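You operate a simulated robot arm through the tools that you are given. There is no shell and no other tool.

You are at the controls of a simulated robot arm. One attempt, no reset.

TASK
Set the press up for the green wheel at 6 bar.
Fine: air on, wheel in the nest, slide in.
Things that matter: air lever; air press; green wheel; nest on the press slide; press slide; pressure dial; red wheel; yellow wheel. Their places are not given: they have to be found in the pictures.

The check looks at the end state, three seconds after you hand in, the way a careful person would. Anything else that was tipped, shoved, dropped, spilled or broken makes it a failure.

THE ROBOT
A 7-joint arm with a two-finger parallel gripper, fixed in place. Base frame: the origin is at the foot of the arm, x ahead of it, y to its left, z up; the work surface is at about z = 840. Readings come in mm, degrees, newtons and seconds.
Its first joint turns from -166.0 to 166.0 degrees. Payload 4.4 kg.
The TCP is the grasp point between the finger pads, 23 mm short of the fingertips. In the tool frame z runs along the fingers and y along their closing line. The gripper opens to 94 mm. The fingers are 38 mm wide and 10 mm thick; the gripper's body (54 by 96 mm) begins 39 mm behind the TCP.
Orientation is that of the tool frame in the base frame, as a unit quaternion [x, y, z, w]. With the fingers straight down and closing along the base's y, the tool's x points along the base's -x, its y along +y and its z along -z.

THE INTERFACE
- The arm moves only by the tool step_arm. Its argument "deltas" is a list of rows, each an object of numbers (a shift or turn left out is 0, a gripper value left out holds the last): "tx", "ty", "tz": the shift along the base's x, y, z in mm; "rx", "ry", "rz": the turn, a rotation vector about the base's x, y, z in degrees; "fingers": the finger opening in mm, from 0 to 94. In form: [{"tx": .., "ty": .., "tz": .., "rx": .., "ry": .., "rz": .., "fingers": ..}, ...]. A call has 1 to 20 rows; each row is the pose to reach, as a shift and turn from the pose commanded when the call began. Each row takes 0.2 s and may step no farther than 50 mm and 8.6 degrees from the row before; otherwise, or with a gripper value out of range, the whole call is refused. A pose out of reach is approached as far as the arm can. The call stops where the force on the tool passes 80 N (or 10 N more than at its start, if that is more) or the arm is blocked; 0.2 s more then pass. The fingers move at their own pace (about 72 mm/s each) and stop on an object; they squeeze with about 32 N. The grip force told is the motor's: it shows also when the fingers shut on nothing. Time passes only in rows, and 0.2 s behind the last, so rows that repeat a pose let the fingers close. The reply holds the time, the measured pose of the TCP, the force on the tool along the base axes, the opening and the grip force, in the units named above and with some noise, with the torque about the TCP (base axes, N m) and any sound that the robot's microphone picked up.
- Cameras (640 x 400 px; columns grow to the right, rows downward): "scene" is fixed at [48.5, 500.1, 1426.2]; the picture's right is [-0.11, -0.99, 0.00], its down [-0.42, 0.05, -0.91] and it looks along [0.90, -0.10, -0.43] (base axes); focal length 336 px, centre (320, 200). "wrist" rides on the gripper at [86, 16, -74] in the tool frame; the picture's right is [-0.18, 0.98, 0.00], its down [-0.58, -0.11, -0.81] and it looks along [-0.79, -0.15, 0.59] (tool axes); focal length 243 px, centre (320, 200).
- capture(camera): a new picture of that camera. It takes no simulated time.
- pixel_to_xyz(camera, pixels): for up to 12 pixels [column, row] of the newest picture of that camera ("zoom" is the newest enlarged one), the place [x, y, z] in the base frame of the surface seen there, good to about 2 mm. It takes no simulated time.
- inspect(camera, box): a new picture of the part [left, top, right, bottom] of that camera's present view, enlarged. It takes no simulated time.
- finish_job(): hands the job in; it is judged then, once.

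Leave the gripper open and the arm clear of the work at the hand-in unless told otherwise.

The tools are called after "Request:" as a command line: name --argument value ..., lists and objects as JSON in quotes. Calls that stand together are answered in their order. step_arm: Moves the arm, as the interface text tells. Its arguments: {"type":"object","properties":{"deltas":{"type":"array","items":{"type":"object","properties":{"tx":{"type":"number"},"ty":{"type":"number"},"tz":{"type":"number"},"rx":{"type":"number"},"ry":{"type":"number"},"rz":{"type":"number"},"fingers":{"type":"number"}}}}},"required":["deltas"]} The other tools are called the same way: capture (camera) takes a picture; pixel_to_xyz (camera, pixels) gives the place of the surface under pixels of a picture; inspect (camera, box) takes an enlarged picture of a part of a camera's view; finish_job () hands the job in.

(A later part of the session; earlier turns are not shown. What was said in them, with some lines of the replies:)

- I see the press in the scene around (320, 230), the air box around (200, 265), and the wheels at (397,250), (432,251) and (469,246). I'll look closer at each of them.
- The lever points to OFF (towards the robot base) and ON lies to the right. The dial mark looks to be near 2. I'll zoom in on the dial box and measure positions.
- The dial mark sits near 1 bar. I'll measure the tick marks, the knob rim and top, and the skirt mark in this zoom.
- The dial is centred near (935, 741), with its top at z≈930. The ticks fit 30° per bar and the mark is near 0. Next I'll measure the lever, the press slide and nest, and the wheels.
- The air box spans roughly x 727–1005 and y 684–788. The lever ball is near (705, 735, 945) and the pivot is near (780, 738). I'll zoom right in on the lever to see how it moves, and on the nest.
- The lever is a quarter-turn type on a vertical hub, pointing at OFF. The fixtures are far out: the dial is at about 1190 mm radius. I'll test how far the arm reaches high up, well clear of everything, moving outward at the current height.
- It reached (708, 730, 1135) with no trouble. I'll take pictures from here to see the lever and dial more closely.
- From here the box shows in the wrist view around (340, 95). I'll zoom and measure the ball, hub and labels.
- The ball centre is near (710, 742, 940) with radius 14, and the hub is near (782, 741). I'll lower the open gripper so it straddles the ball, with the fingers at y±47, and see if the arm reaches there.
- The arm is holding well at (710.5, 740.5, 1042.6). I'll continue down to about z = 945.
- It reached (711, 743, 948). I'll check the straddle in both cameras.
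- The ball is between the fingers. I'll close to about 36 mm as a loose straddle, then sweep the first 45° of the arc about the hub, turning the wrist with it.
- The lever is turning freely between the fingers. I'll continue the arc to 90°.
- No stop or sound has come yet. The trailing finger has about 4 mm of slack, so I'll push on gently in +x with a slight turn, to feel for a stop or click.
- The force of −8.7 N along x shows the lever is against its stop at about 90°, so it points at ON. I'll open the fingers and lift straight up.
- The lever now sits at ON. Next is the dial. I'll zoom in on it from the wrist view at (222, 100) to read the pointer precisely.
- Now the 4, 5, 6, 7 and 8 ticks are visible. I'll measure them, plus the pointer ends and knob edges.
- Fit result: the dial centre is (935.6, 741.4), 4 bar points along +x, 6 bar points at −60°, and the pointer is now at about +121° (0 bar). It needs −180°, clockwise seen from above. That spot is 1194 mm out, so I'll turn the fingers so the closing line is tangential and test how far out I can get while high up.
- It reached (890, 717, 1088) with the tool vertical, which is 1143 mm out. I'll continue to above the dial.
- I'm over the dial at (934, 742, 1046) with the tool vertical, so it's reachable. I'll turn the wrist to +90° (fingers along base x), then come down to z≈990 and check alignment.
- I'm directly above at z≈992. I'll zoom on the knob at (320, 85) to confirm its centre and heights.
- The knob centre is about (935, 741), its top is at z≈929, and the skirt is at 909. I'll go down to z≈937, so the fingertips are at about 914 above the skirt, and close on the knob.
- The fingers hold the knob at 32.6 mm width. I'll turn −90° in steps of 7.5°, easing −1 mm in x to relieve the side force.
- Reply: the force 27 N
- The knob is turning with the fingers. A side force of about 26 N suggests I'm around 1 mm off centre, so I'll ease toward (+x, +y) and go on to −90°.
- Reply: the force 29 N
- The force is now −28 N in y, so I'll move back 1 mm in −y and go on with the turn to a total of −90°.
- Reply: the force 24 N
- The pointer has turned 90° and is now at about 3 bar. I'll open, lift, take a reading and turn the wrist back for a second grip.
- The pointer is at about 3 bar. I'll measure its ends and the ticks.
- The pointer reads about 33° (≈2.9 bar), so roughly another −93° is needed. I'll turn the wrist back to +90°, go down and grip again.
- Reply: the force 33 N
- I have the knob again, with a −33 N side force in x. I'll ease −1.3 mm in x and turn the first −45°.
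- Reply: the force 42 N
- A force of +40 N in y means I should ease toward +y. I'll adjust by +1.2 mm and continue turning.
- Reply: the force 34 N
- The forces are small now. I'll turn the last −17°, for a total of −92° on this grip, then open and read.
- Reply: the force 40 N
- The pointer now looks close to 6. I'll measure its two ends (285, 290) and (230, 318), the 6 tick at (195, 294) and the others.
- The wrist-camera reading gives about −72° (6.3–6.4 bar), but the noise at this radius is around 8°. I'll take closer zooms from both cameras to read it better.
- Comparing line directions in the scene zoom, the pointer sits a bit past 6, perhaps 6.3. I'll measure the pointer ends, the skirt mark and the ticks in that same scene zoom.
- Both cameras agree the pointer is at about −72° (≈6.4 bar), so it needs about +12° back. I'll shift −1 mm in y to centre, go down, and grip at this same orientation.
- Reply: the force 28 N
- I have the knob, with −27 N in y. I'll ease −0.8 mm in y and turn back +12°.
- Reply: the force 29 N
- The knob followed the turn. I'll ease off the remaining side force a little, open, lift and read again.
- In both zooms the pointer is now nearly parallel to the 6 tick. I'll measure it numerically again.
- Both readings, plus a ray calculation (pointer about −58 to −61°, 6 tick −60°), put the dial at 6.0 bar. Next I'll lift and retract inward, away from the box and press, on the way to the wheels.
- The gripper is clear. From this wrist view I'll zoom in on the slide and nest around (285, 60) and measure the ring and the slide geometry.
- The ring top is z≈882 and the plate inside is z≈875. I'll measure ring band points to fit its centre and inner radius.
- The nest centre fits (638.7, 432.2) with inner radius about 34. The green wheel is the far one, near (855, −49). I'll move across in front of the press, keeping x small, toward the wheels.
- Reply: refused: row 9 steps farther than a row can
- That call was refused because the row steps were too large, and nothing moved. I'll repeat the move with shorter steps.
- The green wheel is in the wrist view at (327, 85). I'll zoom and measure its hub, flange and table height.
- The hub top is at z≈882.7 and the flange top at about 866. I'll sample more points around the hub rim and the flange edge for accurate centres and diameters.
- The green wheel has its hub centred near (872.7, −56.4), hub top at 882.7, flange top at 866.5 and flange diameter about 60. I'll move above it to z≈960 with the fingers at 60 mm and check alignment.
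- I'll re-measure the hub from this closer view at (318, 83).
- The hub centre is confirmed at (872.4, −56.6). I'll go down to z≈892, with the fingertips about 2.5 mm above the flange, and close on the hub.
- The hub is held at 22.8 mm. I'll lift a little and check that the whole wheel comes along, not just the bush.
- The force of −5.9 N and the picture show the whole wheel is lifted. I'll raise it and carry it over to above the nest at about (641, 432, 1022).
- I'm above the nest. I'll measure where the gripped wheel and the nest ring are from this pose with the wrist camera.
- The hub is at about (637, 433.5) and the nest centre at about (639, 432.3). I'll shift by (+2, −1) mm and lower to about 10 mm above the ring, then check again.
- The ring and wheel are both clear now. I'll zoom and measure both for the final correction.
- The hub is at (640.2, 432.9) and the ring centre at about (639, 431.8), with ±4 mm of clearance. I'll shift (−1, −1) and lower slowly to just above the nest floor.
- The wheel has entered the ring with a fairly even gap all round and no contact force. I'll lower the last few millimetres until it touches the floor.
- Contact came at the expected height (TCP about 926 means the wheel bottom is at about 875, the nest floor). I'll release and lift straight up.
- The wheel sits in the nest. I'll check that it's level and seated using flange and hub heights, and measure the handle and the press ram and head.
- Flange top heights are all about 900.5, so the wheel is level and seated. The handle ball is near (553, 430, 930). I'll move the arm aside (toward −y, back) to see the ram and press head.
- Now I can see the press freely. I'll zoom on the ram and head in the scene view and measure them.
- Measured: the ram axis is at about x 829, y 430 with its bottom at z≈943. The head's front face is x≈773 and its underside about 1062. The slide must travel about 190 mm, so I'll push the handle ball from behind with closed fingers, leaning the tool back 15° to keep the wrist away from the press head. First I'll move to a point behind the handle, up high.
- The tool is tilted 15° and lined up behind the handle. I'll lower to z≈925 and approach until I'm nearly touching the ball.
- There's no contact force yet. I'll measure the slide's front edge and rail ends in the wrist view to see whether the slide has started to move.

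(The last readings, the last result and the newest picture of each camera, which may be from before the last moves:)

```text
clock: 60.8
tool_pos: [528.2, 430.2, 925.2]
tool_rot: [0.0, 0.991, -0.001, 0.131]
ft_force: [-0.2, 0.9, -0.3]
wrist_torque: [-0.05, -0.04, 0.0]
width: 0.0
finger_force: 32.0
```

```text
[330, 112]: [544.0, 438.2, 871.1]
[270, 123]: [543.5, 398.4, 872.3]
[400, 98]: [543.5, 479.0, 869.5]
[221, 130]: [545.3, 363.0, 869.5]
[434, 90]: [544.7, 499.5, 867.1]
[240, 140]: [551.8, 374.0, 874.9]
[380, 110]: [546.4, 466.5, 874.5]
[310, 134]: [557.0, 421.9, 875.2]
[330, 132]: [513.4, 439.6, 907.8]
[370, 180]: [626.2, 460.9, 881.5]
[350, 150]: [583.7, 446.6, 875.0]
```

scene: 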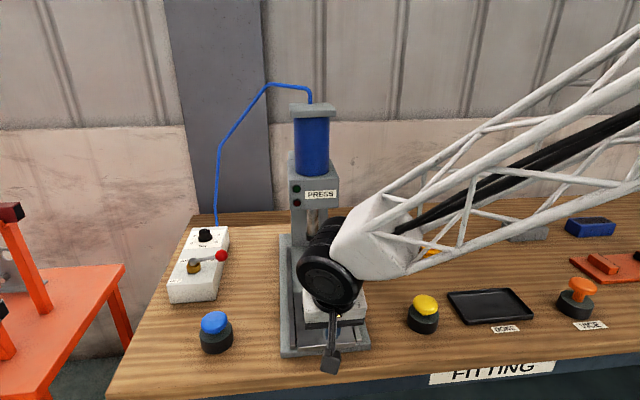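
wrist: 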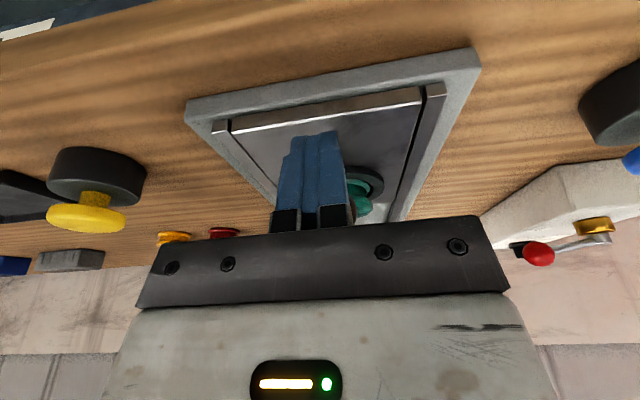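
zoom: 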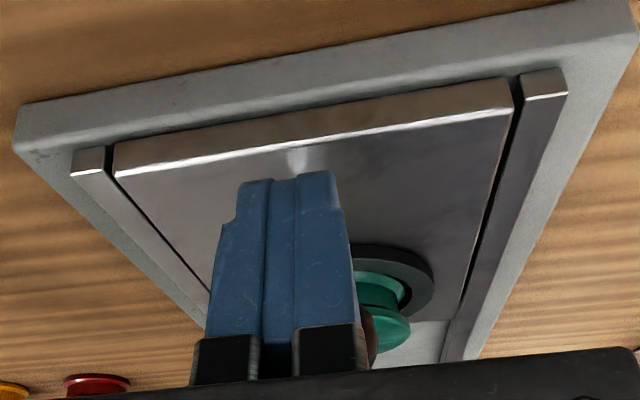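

The slide edge is still at x≈543.5. I'll continue slowly in +x with small steps and watch the force.

Request:
step_arm --deltas '[{"tx": 4}, {"tx": 8}, {"tx": 12}, {"tx": 16}, {"tx": 20}]'

Request:
capture --camera "wrist"

Request:
pixel_to_xyz --camera "wrist" --pixels '[[330, 112], [330, 116], [330, 120], [330, 108], [221, 130], [434, 90]]'

```text
clock: 62.0
tool_pos: [546.8, 429.5, 924.3]
tool_rot: [0.0, 0.992, 0.0, 0.129]
ft_force: [-0.1, -0.3, -1.1]
wrist_torque: [0.03, 0.02, 0.02]
width: 0.1
finger_force: 31.6
```

```text
taken
```

wrist: 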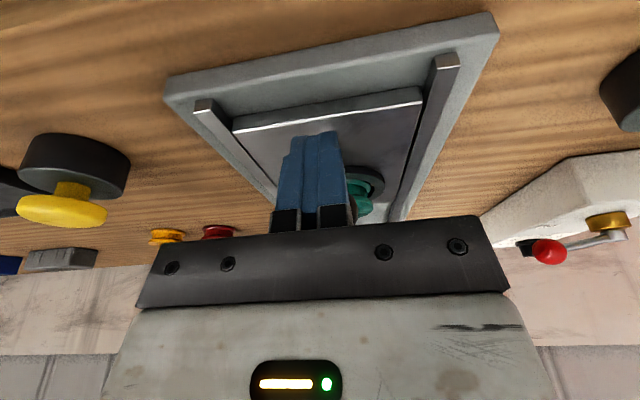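

```text
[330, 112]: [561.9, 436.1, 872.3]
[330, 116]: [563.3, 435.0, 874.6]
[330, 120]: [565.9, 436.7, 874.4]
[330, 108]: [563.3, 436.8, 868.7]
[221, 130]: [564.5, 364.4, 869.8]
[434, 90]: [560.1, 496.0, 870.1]
```

The slide moves along easily (edge now at 563) with the wheel still seated. I'll keep pushing at 8–10 mm per row, most of the way.

Request:
step_arm --deltas '[{"tx": 6}, {"tx": 14}, {"tx": 22}, {"tx": 30}, {"tx": 38}, {"tx": 46}, {"tx": 54}, {"tx": 62}, {"tx": 70}, {"tx": 78}, {"tx": 86}, {"tx": 94}, {"tx": 101}, {"tx": 107}, {"tx": 112}, {"tx": 116}, {"tx": 119}, {"tx": 120}]'

Request:
capture --camera "wrist"

Request:
capture --camera "scene"

```text
clock: 65.8
tool_pos: [666.6, 430.3, 924.7]
tool_rot: [0.0, 0.991, 0.0, 0.131]
ft_force: [-1.2, 0.7, -0.8]
wrist_torque: [0.0, 0.0, 0.02]
width: 0.2
finger_force: 32.7
```

```text
taken
```

wrist: 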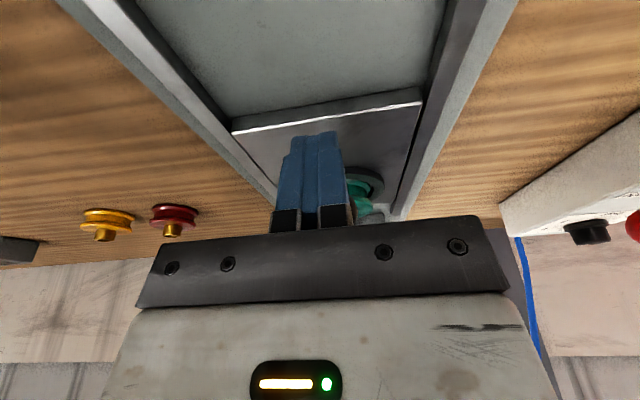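

```text
taken
```

scene: 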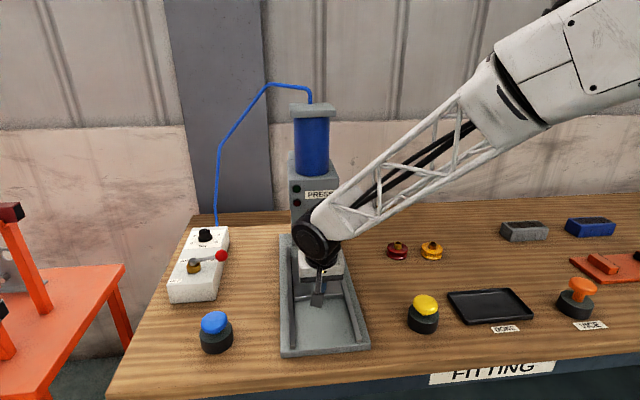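

The edge is now at about x 683, so about 42 mm remain. I'll check the clearance between the wrist housing and the press head by measuring the near points.

Request:
inspect --camera "scene" --box '[270, 170, 390, 330]'

Request:
pixel_to_xyz --camera "scene" --pixels '[[318, 235], [310, 215], [318, 212], [335, 200], [305, 230], [340, 215], [318, 300], [330, 265], [300, 205], [380, 190]]'

```text
2.50 times, centred on (330, 250) of scene
```

zoom: 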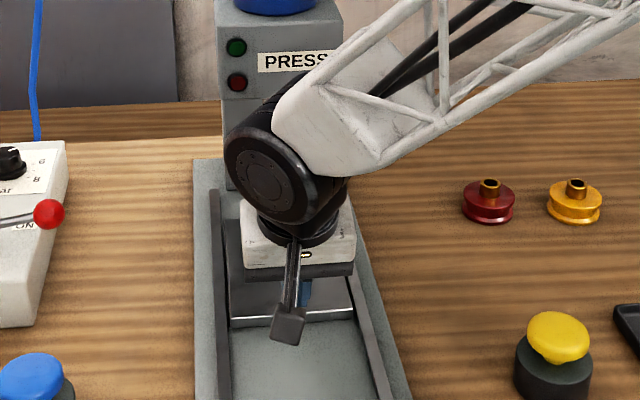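

```text
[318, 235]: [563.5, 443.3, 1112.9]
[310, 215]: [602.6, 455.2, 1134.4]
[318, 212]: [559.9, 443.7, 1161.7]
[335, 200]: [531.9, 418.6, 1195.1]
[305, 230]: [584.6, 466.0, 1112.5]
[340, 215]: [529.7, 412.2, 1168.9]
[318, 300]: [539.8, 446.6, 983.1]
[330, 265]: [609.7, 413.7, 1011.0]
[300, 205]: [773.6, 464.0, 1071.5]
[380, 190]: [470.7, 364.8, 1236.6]
```

There's ample clearance. I'll push on slowly another 36 mm.

Request:
step_arm --deltas '[{"tx": 4}, {"tx": 9}, {"tx": 14}, {"tx": 19}, {"tx": 24}, {"tx": 28}, {"tx": 32}, {"tx": 35}, {"tx": 36}]'

Request:
inspect --camera "wrist" --box '[180, 50, 480, 240]'

Request:
inspect --camera "scene" --box '[270, 170, 390, 330]'

```text
clock: 67.8
tool_pos: [703.3, 429.7, 924.7]
tool_rot: [0.0, 0.991, 0.0, 0.131]
ft_force: [0.1, -1.1, 0.0]
wrist_torque: [0.01, -0.06, -0.01]
width: 0.1
finger_force: 32.1
```

```text
2.11 times, centred on (330, 145) of wrist
```

zoom: 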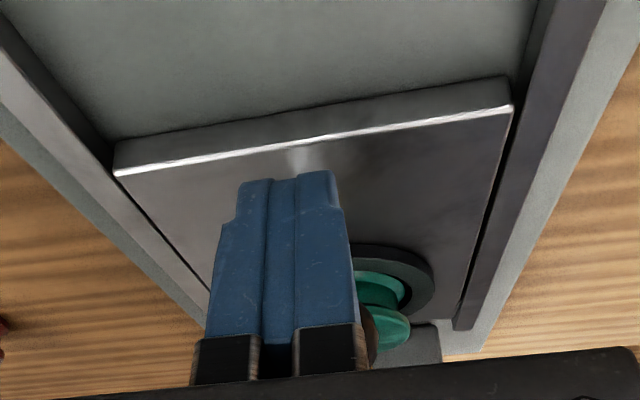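

```text
2.50 times, centred on (330, 250) of scene
```

zoom: 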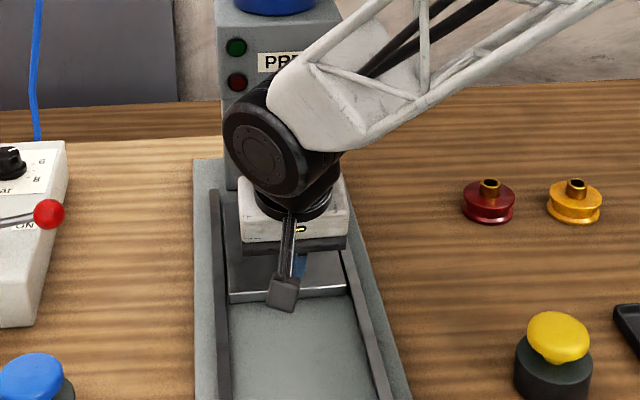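

No stop yet (edge at about 719). I'll go on in 1.5 mm steps and watch for the end stop.

Request:
step_arm --deltas '[{"tx": 1.5}, {"tx": 3}, {"tx": 4.5}, {"tx": 6}]'

```text
clock: 68.8
tool_pos: [708.5, 429.3, 924.5]
tool_rot: [0.0, 0.991, 0.001, 0.131]
ft_force: [-0.6, 0.1, 0.0]
wrist_torque: [-0.01, -0.01, 0.0]
width: 0.0
finger_force: 32.0
```

Still no stop. I'll measure where the slide edge, ring and ram are now from the wrist view.

Request:
inspect --camera "wrist" --box '[220, 80, 440, 230]'

Request:
pixel_to_xyz --camera "zoom" --pixels '[[320, 90], [200, 115], [480, 65], [340, 85], [420, 210], [460, 260], [430, 225], [420, 310], [380, 270], [400, 290], [450, 330], [345, 330]]'

```text
2.67 times, centred on (330, 155) of wrist
```

zoom: 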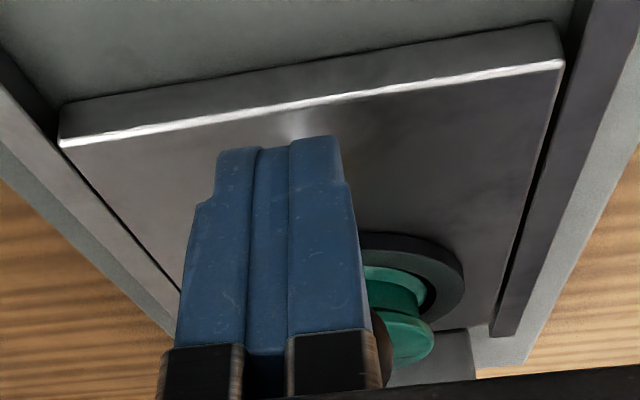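

```text
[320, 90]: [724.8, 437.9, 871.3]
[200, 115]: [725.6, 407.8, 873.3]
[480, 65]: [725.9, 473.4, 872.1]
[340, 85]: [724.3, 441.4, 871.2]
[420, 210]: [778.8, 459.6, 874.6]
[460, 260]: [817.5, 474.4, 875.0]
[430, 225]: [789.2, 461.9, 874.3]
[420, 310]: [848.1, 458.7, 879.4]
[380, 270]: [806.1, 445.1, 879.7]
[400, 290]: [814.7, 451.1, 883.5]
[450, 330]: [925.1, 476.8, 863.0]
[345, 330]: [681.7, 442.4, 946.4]
```

The slide edge is at x≈725, which puts the nest centre at about 829, right under the ram axis. An end stop should be close, so I'll nudge 1 mm at a time and watch the force.

Request:
step_arm --deltas '[{"tx": 1}, {"tx": 2}, {"tx": 3}]'

```text
clock: 69.6
tool_pos: [709.9, 430.2, 925.0]
tool_rot: [-0.001, 0.992, -0.001, 0.129]
ft_force: [-54.9, 0.8, 15.6]
wrist_torque: [0.0, -0.44, 0.04]
width: 0.0
finger_force: 31.5
```

A force of −55 N means the slide is against its end stop. I'll back off gently in −x, then lift and untilt.

Request:
step_arm --deltas '[{"tx": -1}, {"tx": -3}, {"tx": -8}, {"tx": -20}, {"tx": -45}, {"tx": -80}, {"tx": -115}, {"tx": -150, "tz": 20}, {"tx": -180, "tz": 50, "ry": 3}, {"tx": -205, "tz": 85, "ry": 6}, {"tx": -225, "tz": 120, "ry": 10}, {"tx": -240, "tz": 160, "ry": 15}, {"tx": -240, "tz": 195, "ry": 15, "fingers": 60}]'

Request:
capture --camera "wrist"

Request:
capture --camera "scene"

```text
clock: 72.4
tool_pos: [471.7, 429.3, 1119.1]
tool_rot: [-0.001, 1.0, -0.001, 0.0]
ft_force: [0.4, -0.2, 0.0]
wrist_torque: [0.01, 0.0, -0.03]
width: 53.7
finger_force: 0.0
```

```text
taken
```

wrist: 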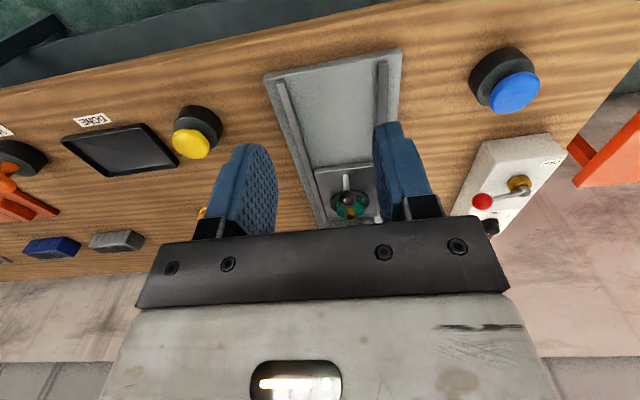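

```text
taken
```

scene: 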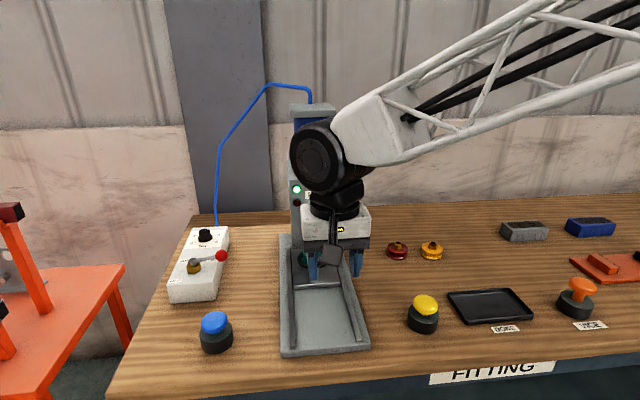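

The green lamp on the press at (297, 190) is now lit. I'll move the arm aside and up, and check the final state.

Request:
step_arm --deltas '[{"ty": -40, "tz": 20, "fingers": 80}, {"ty": -80, "tz": 30}, {"ty": -120, "tz": 40}, {"ty": -160, "tz": 50}, {"ty": -200, "tz": 50}, {"ty": -240, "tz": 50}, {"ty": -280, "tz": 50}, {"ty": -320, "tz": 50}, {"ty": -320, "tz": 50}]'

Request:
capture --camera "scene"

Request:
inspect --camera "scene" --box '[275, 170, 355, 290]'

Request:
inspect --camera "scene" --box '[194, 224, 224, 248]'

Request:
inspect --camera "scene" --box '[150, 210, 250, 310]'

```text
clock: 74.4
tool_pos: [471.7, 112.0, 1167.4]
tool_rot: [0.001, 1.0, 0.0, 0.0]
ft_force: [-0.3, -0.5, -0.4]
wrist_torque: [-0.04, -0.04, -0.02]
width: 80.1
finger_force: 0.0
```

```text
taken
```

scene: 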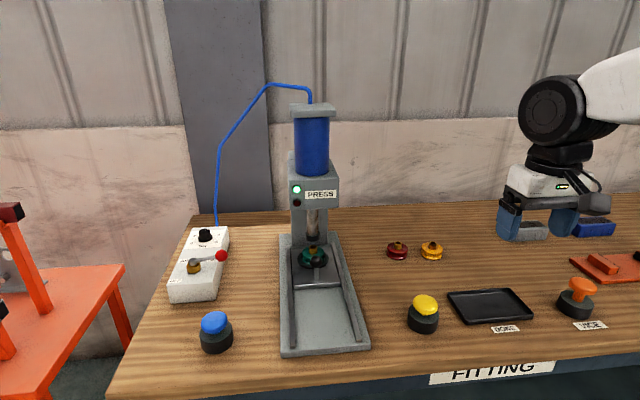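

```text
3.33 times, centred on (315, 230) of scene
```

zoom: 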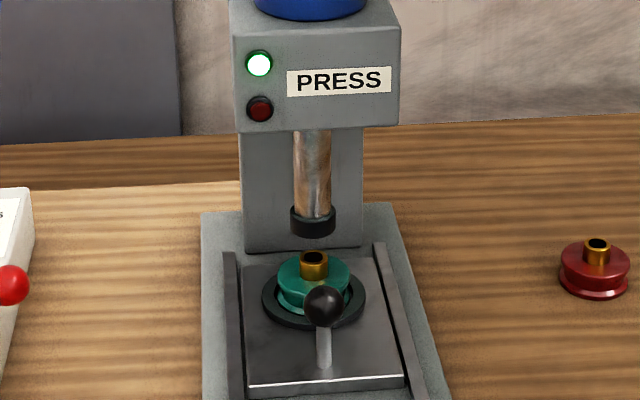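

```text
16.00 times, centred on (209, 236) of scene
```

zoom: 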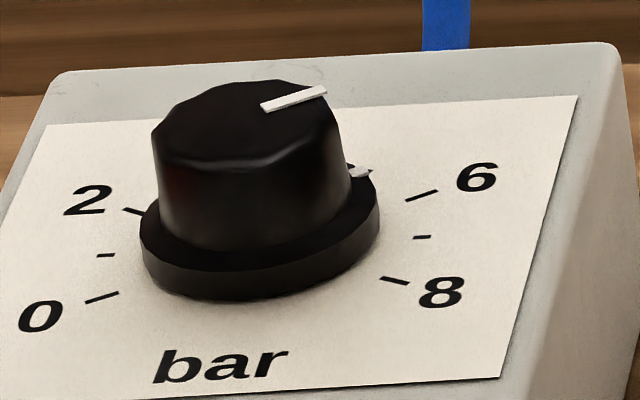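

```text
4.00 times, centred on (200, 260) of scene
```

zoom: 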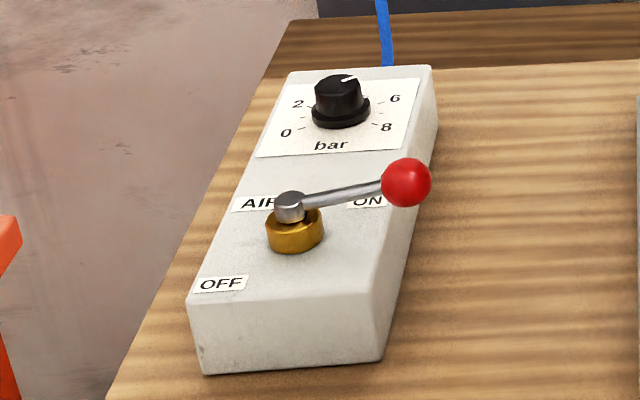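

Here is what the pictures show now:
- **Air lever:** it points to ON.
- **Dial:** the mark reads 6 bar (about −60°).
- **Wheel:** the green wheel is level in the nest, under the ram.
- **Slide:** it is fully in against its stop, and the press's green lamp is lit.
- **Everything else:** the red and yellow wheels and the other items are where they were.

The gripper is open and clear of the work, so I'm handing in.

Request:
finish_job

```text
The job is handed in.
```

The press is set up for the green wheel at 6 bar and the job is handed in; I haven't seen a verdict from the check.

- **Air:** the lever is at ON, turned until it met its stop at about 90°.
- **Pressure:** the dial reads about 6.0 bar. I overshot to about 6.4 on the way and turned it back. The final reading, taken from both cameras, is good to roughly ±0.1 bar.
- **Wheel:** the green wheel is in the nest, level, with its hub up. The nest is now lined up under the ram.
- **Slide:** it is fully in against its end stop. The press's green lamp, dark before, was lit once the slide was in.

In the last pictures the red and yellow wheels and the other items were where they started. The gripper is open and the arm is clear of the work.
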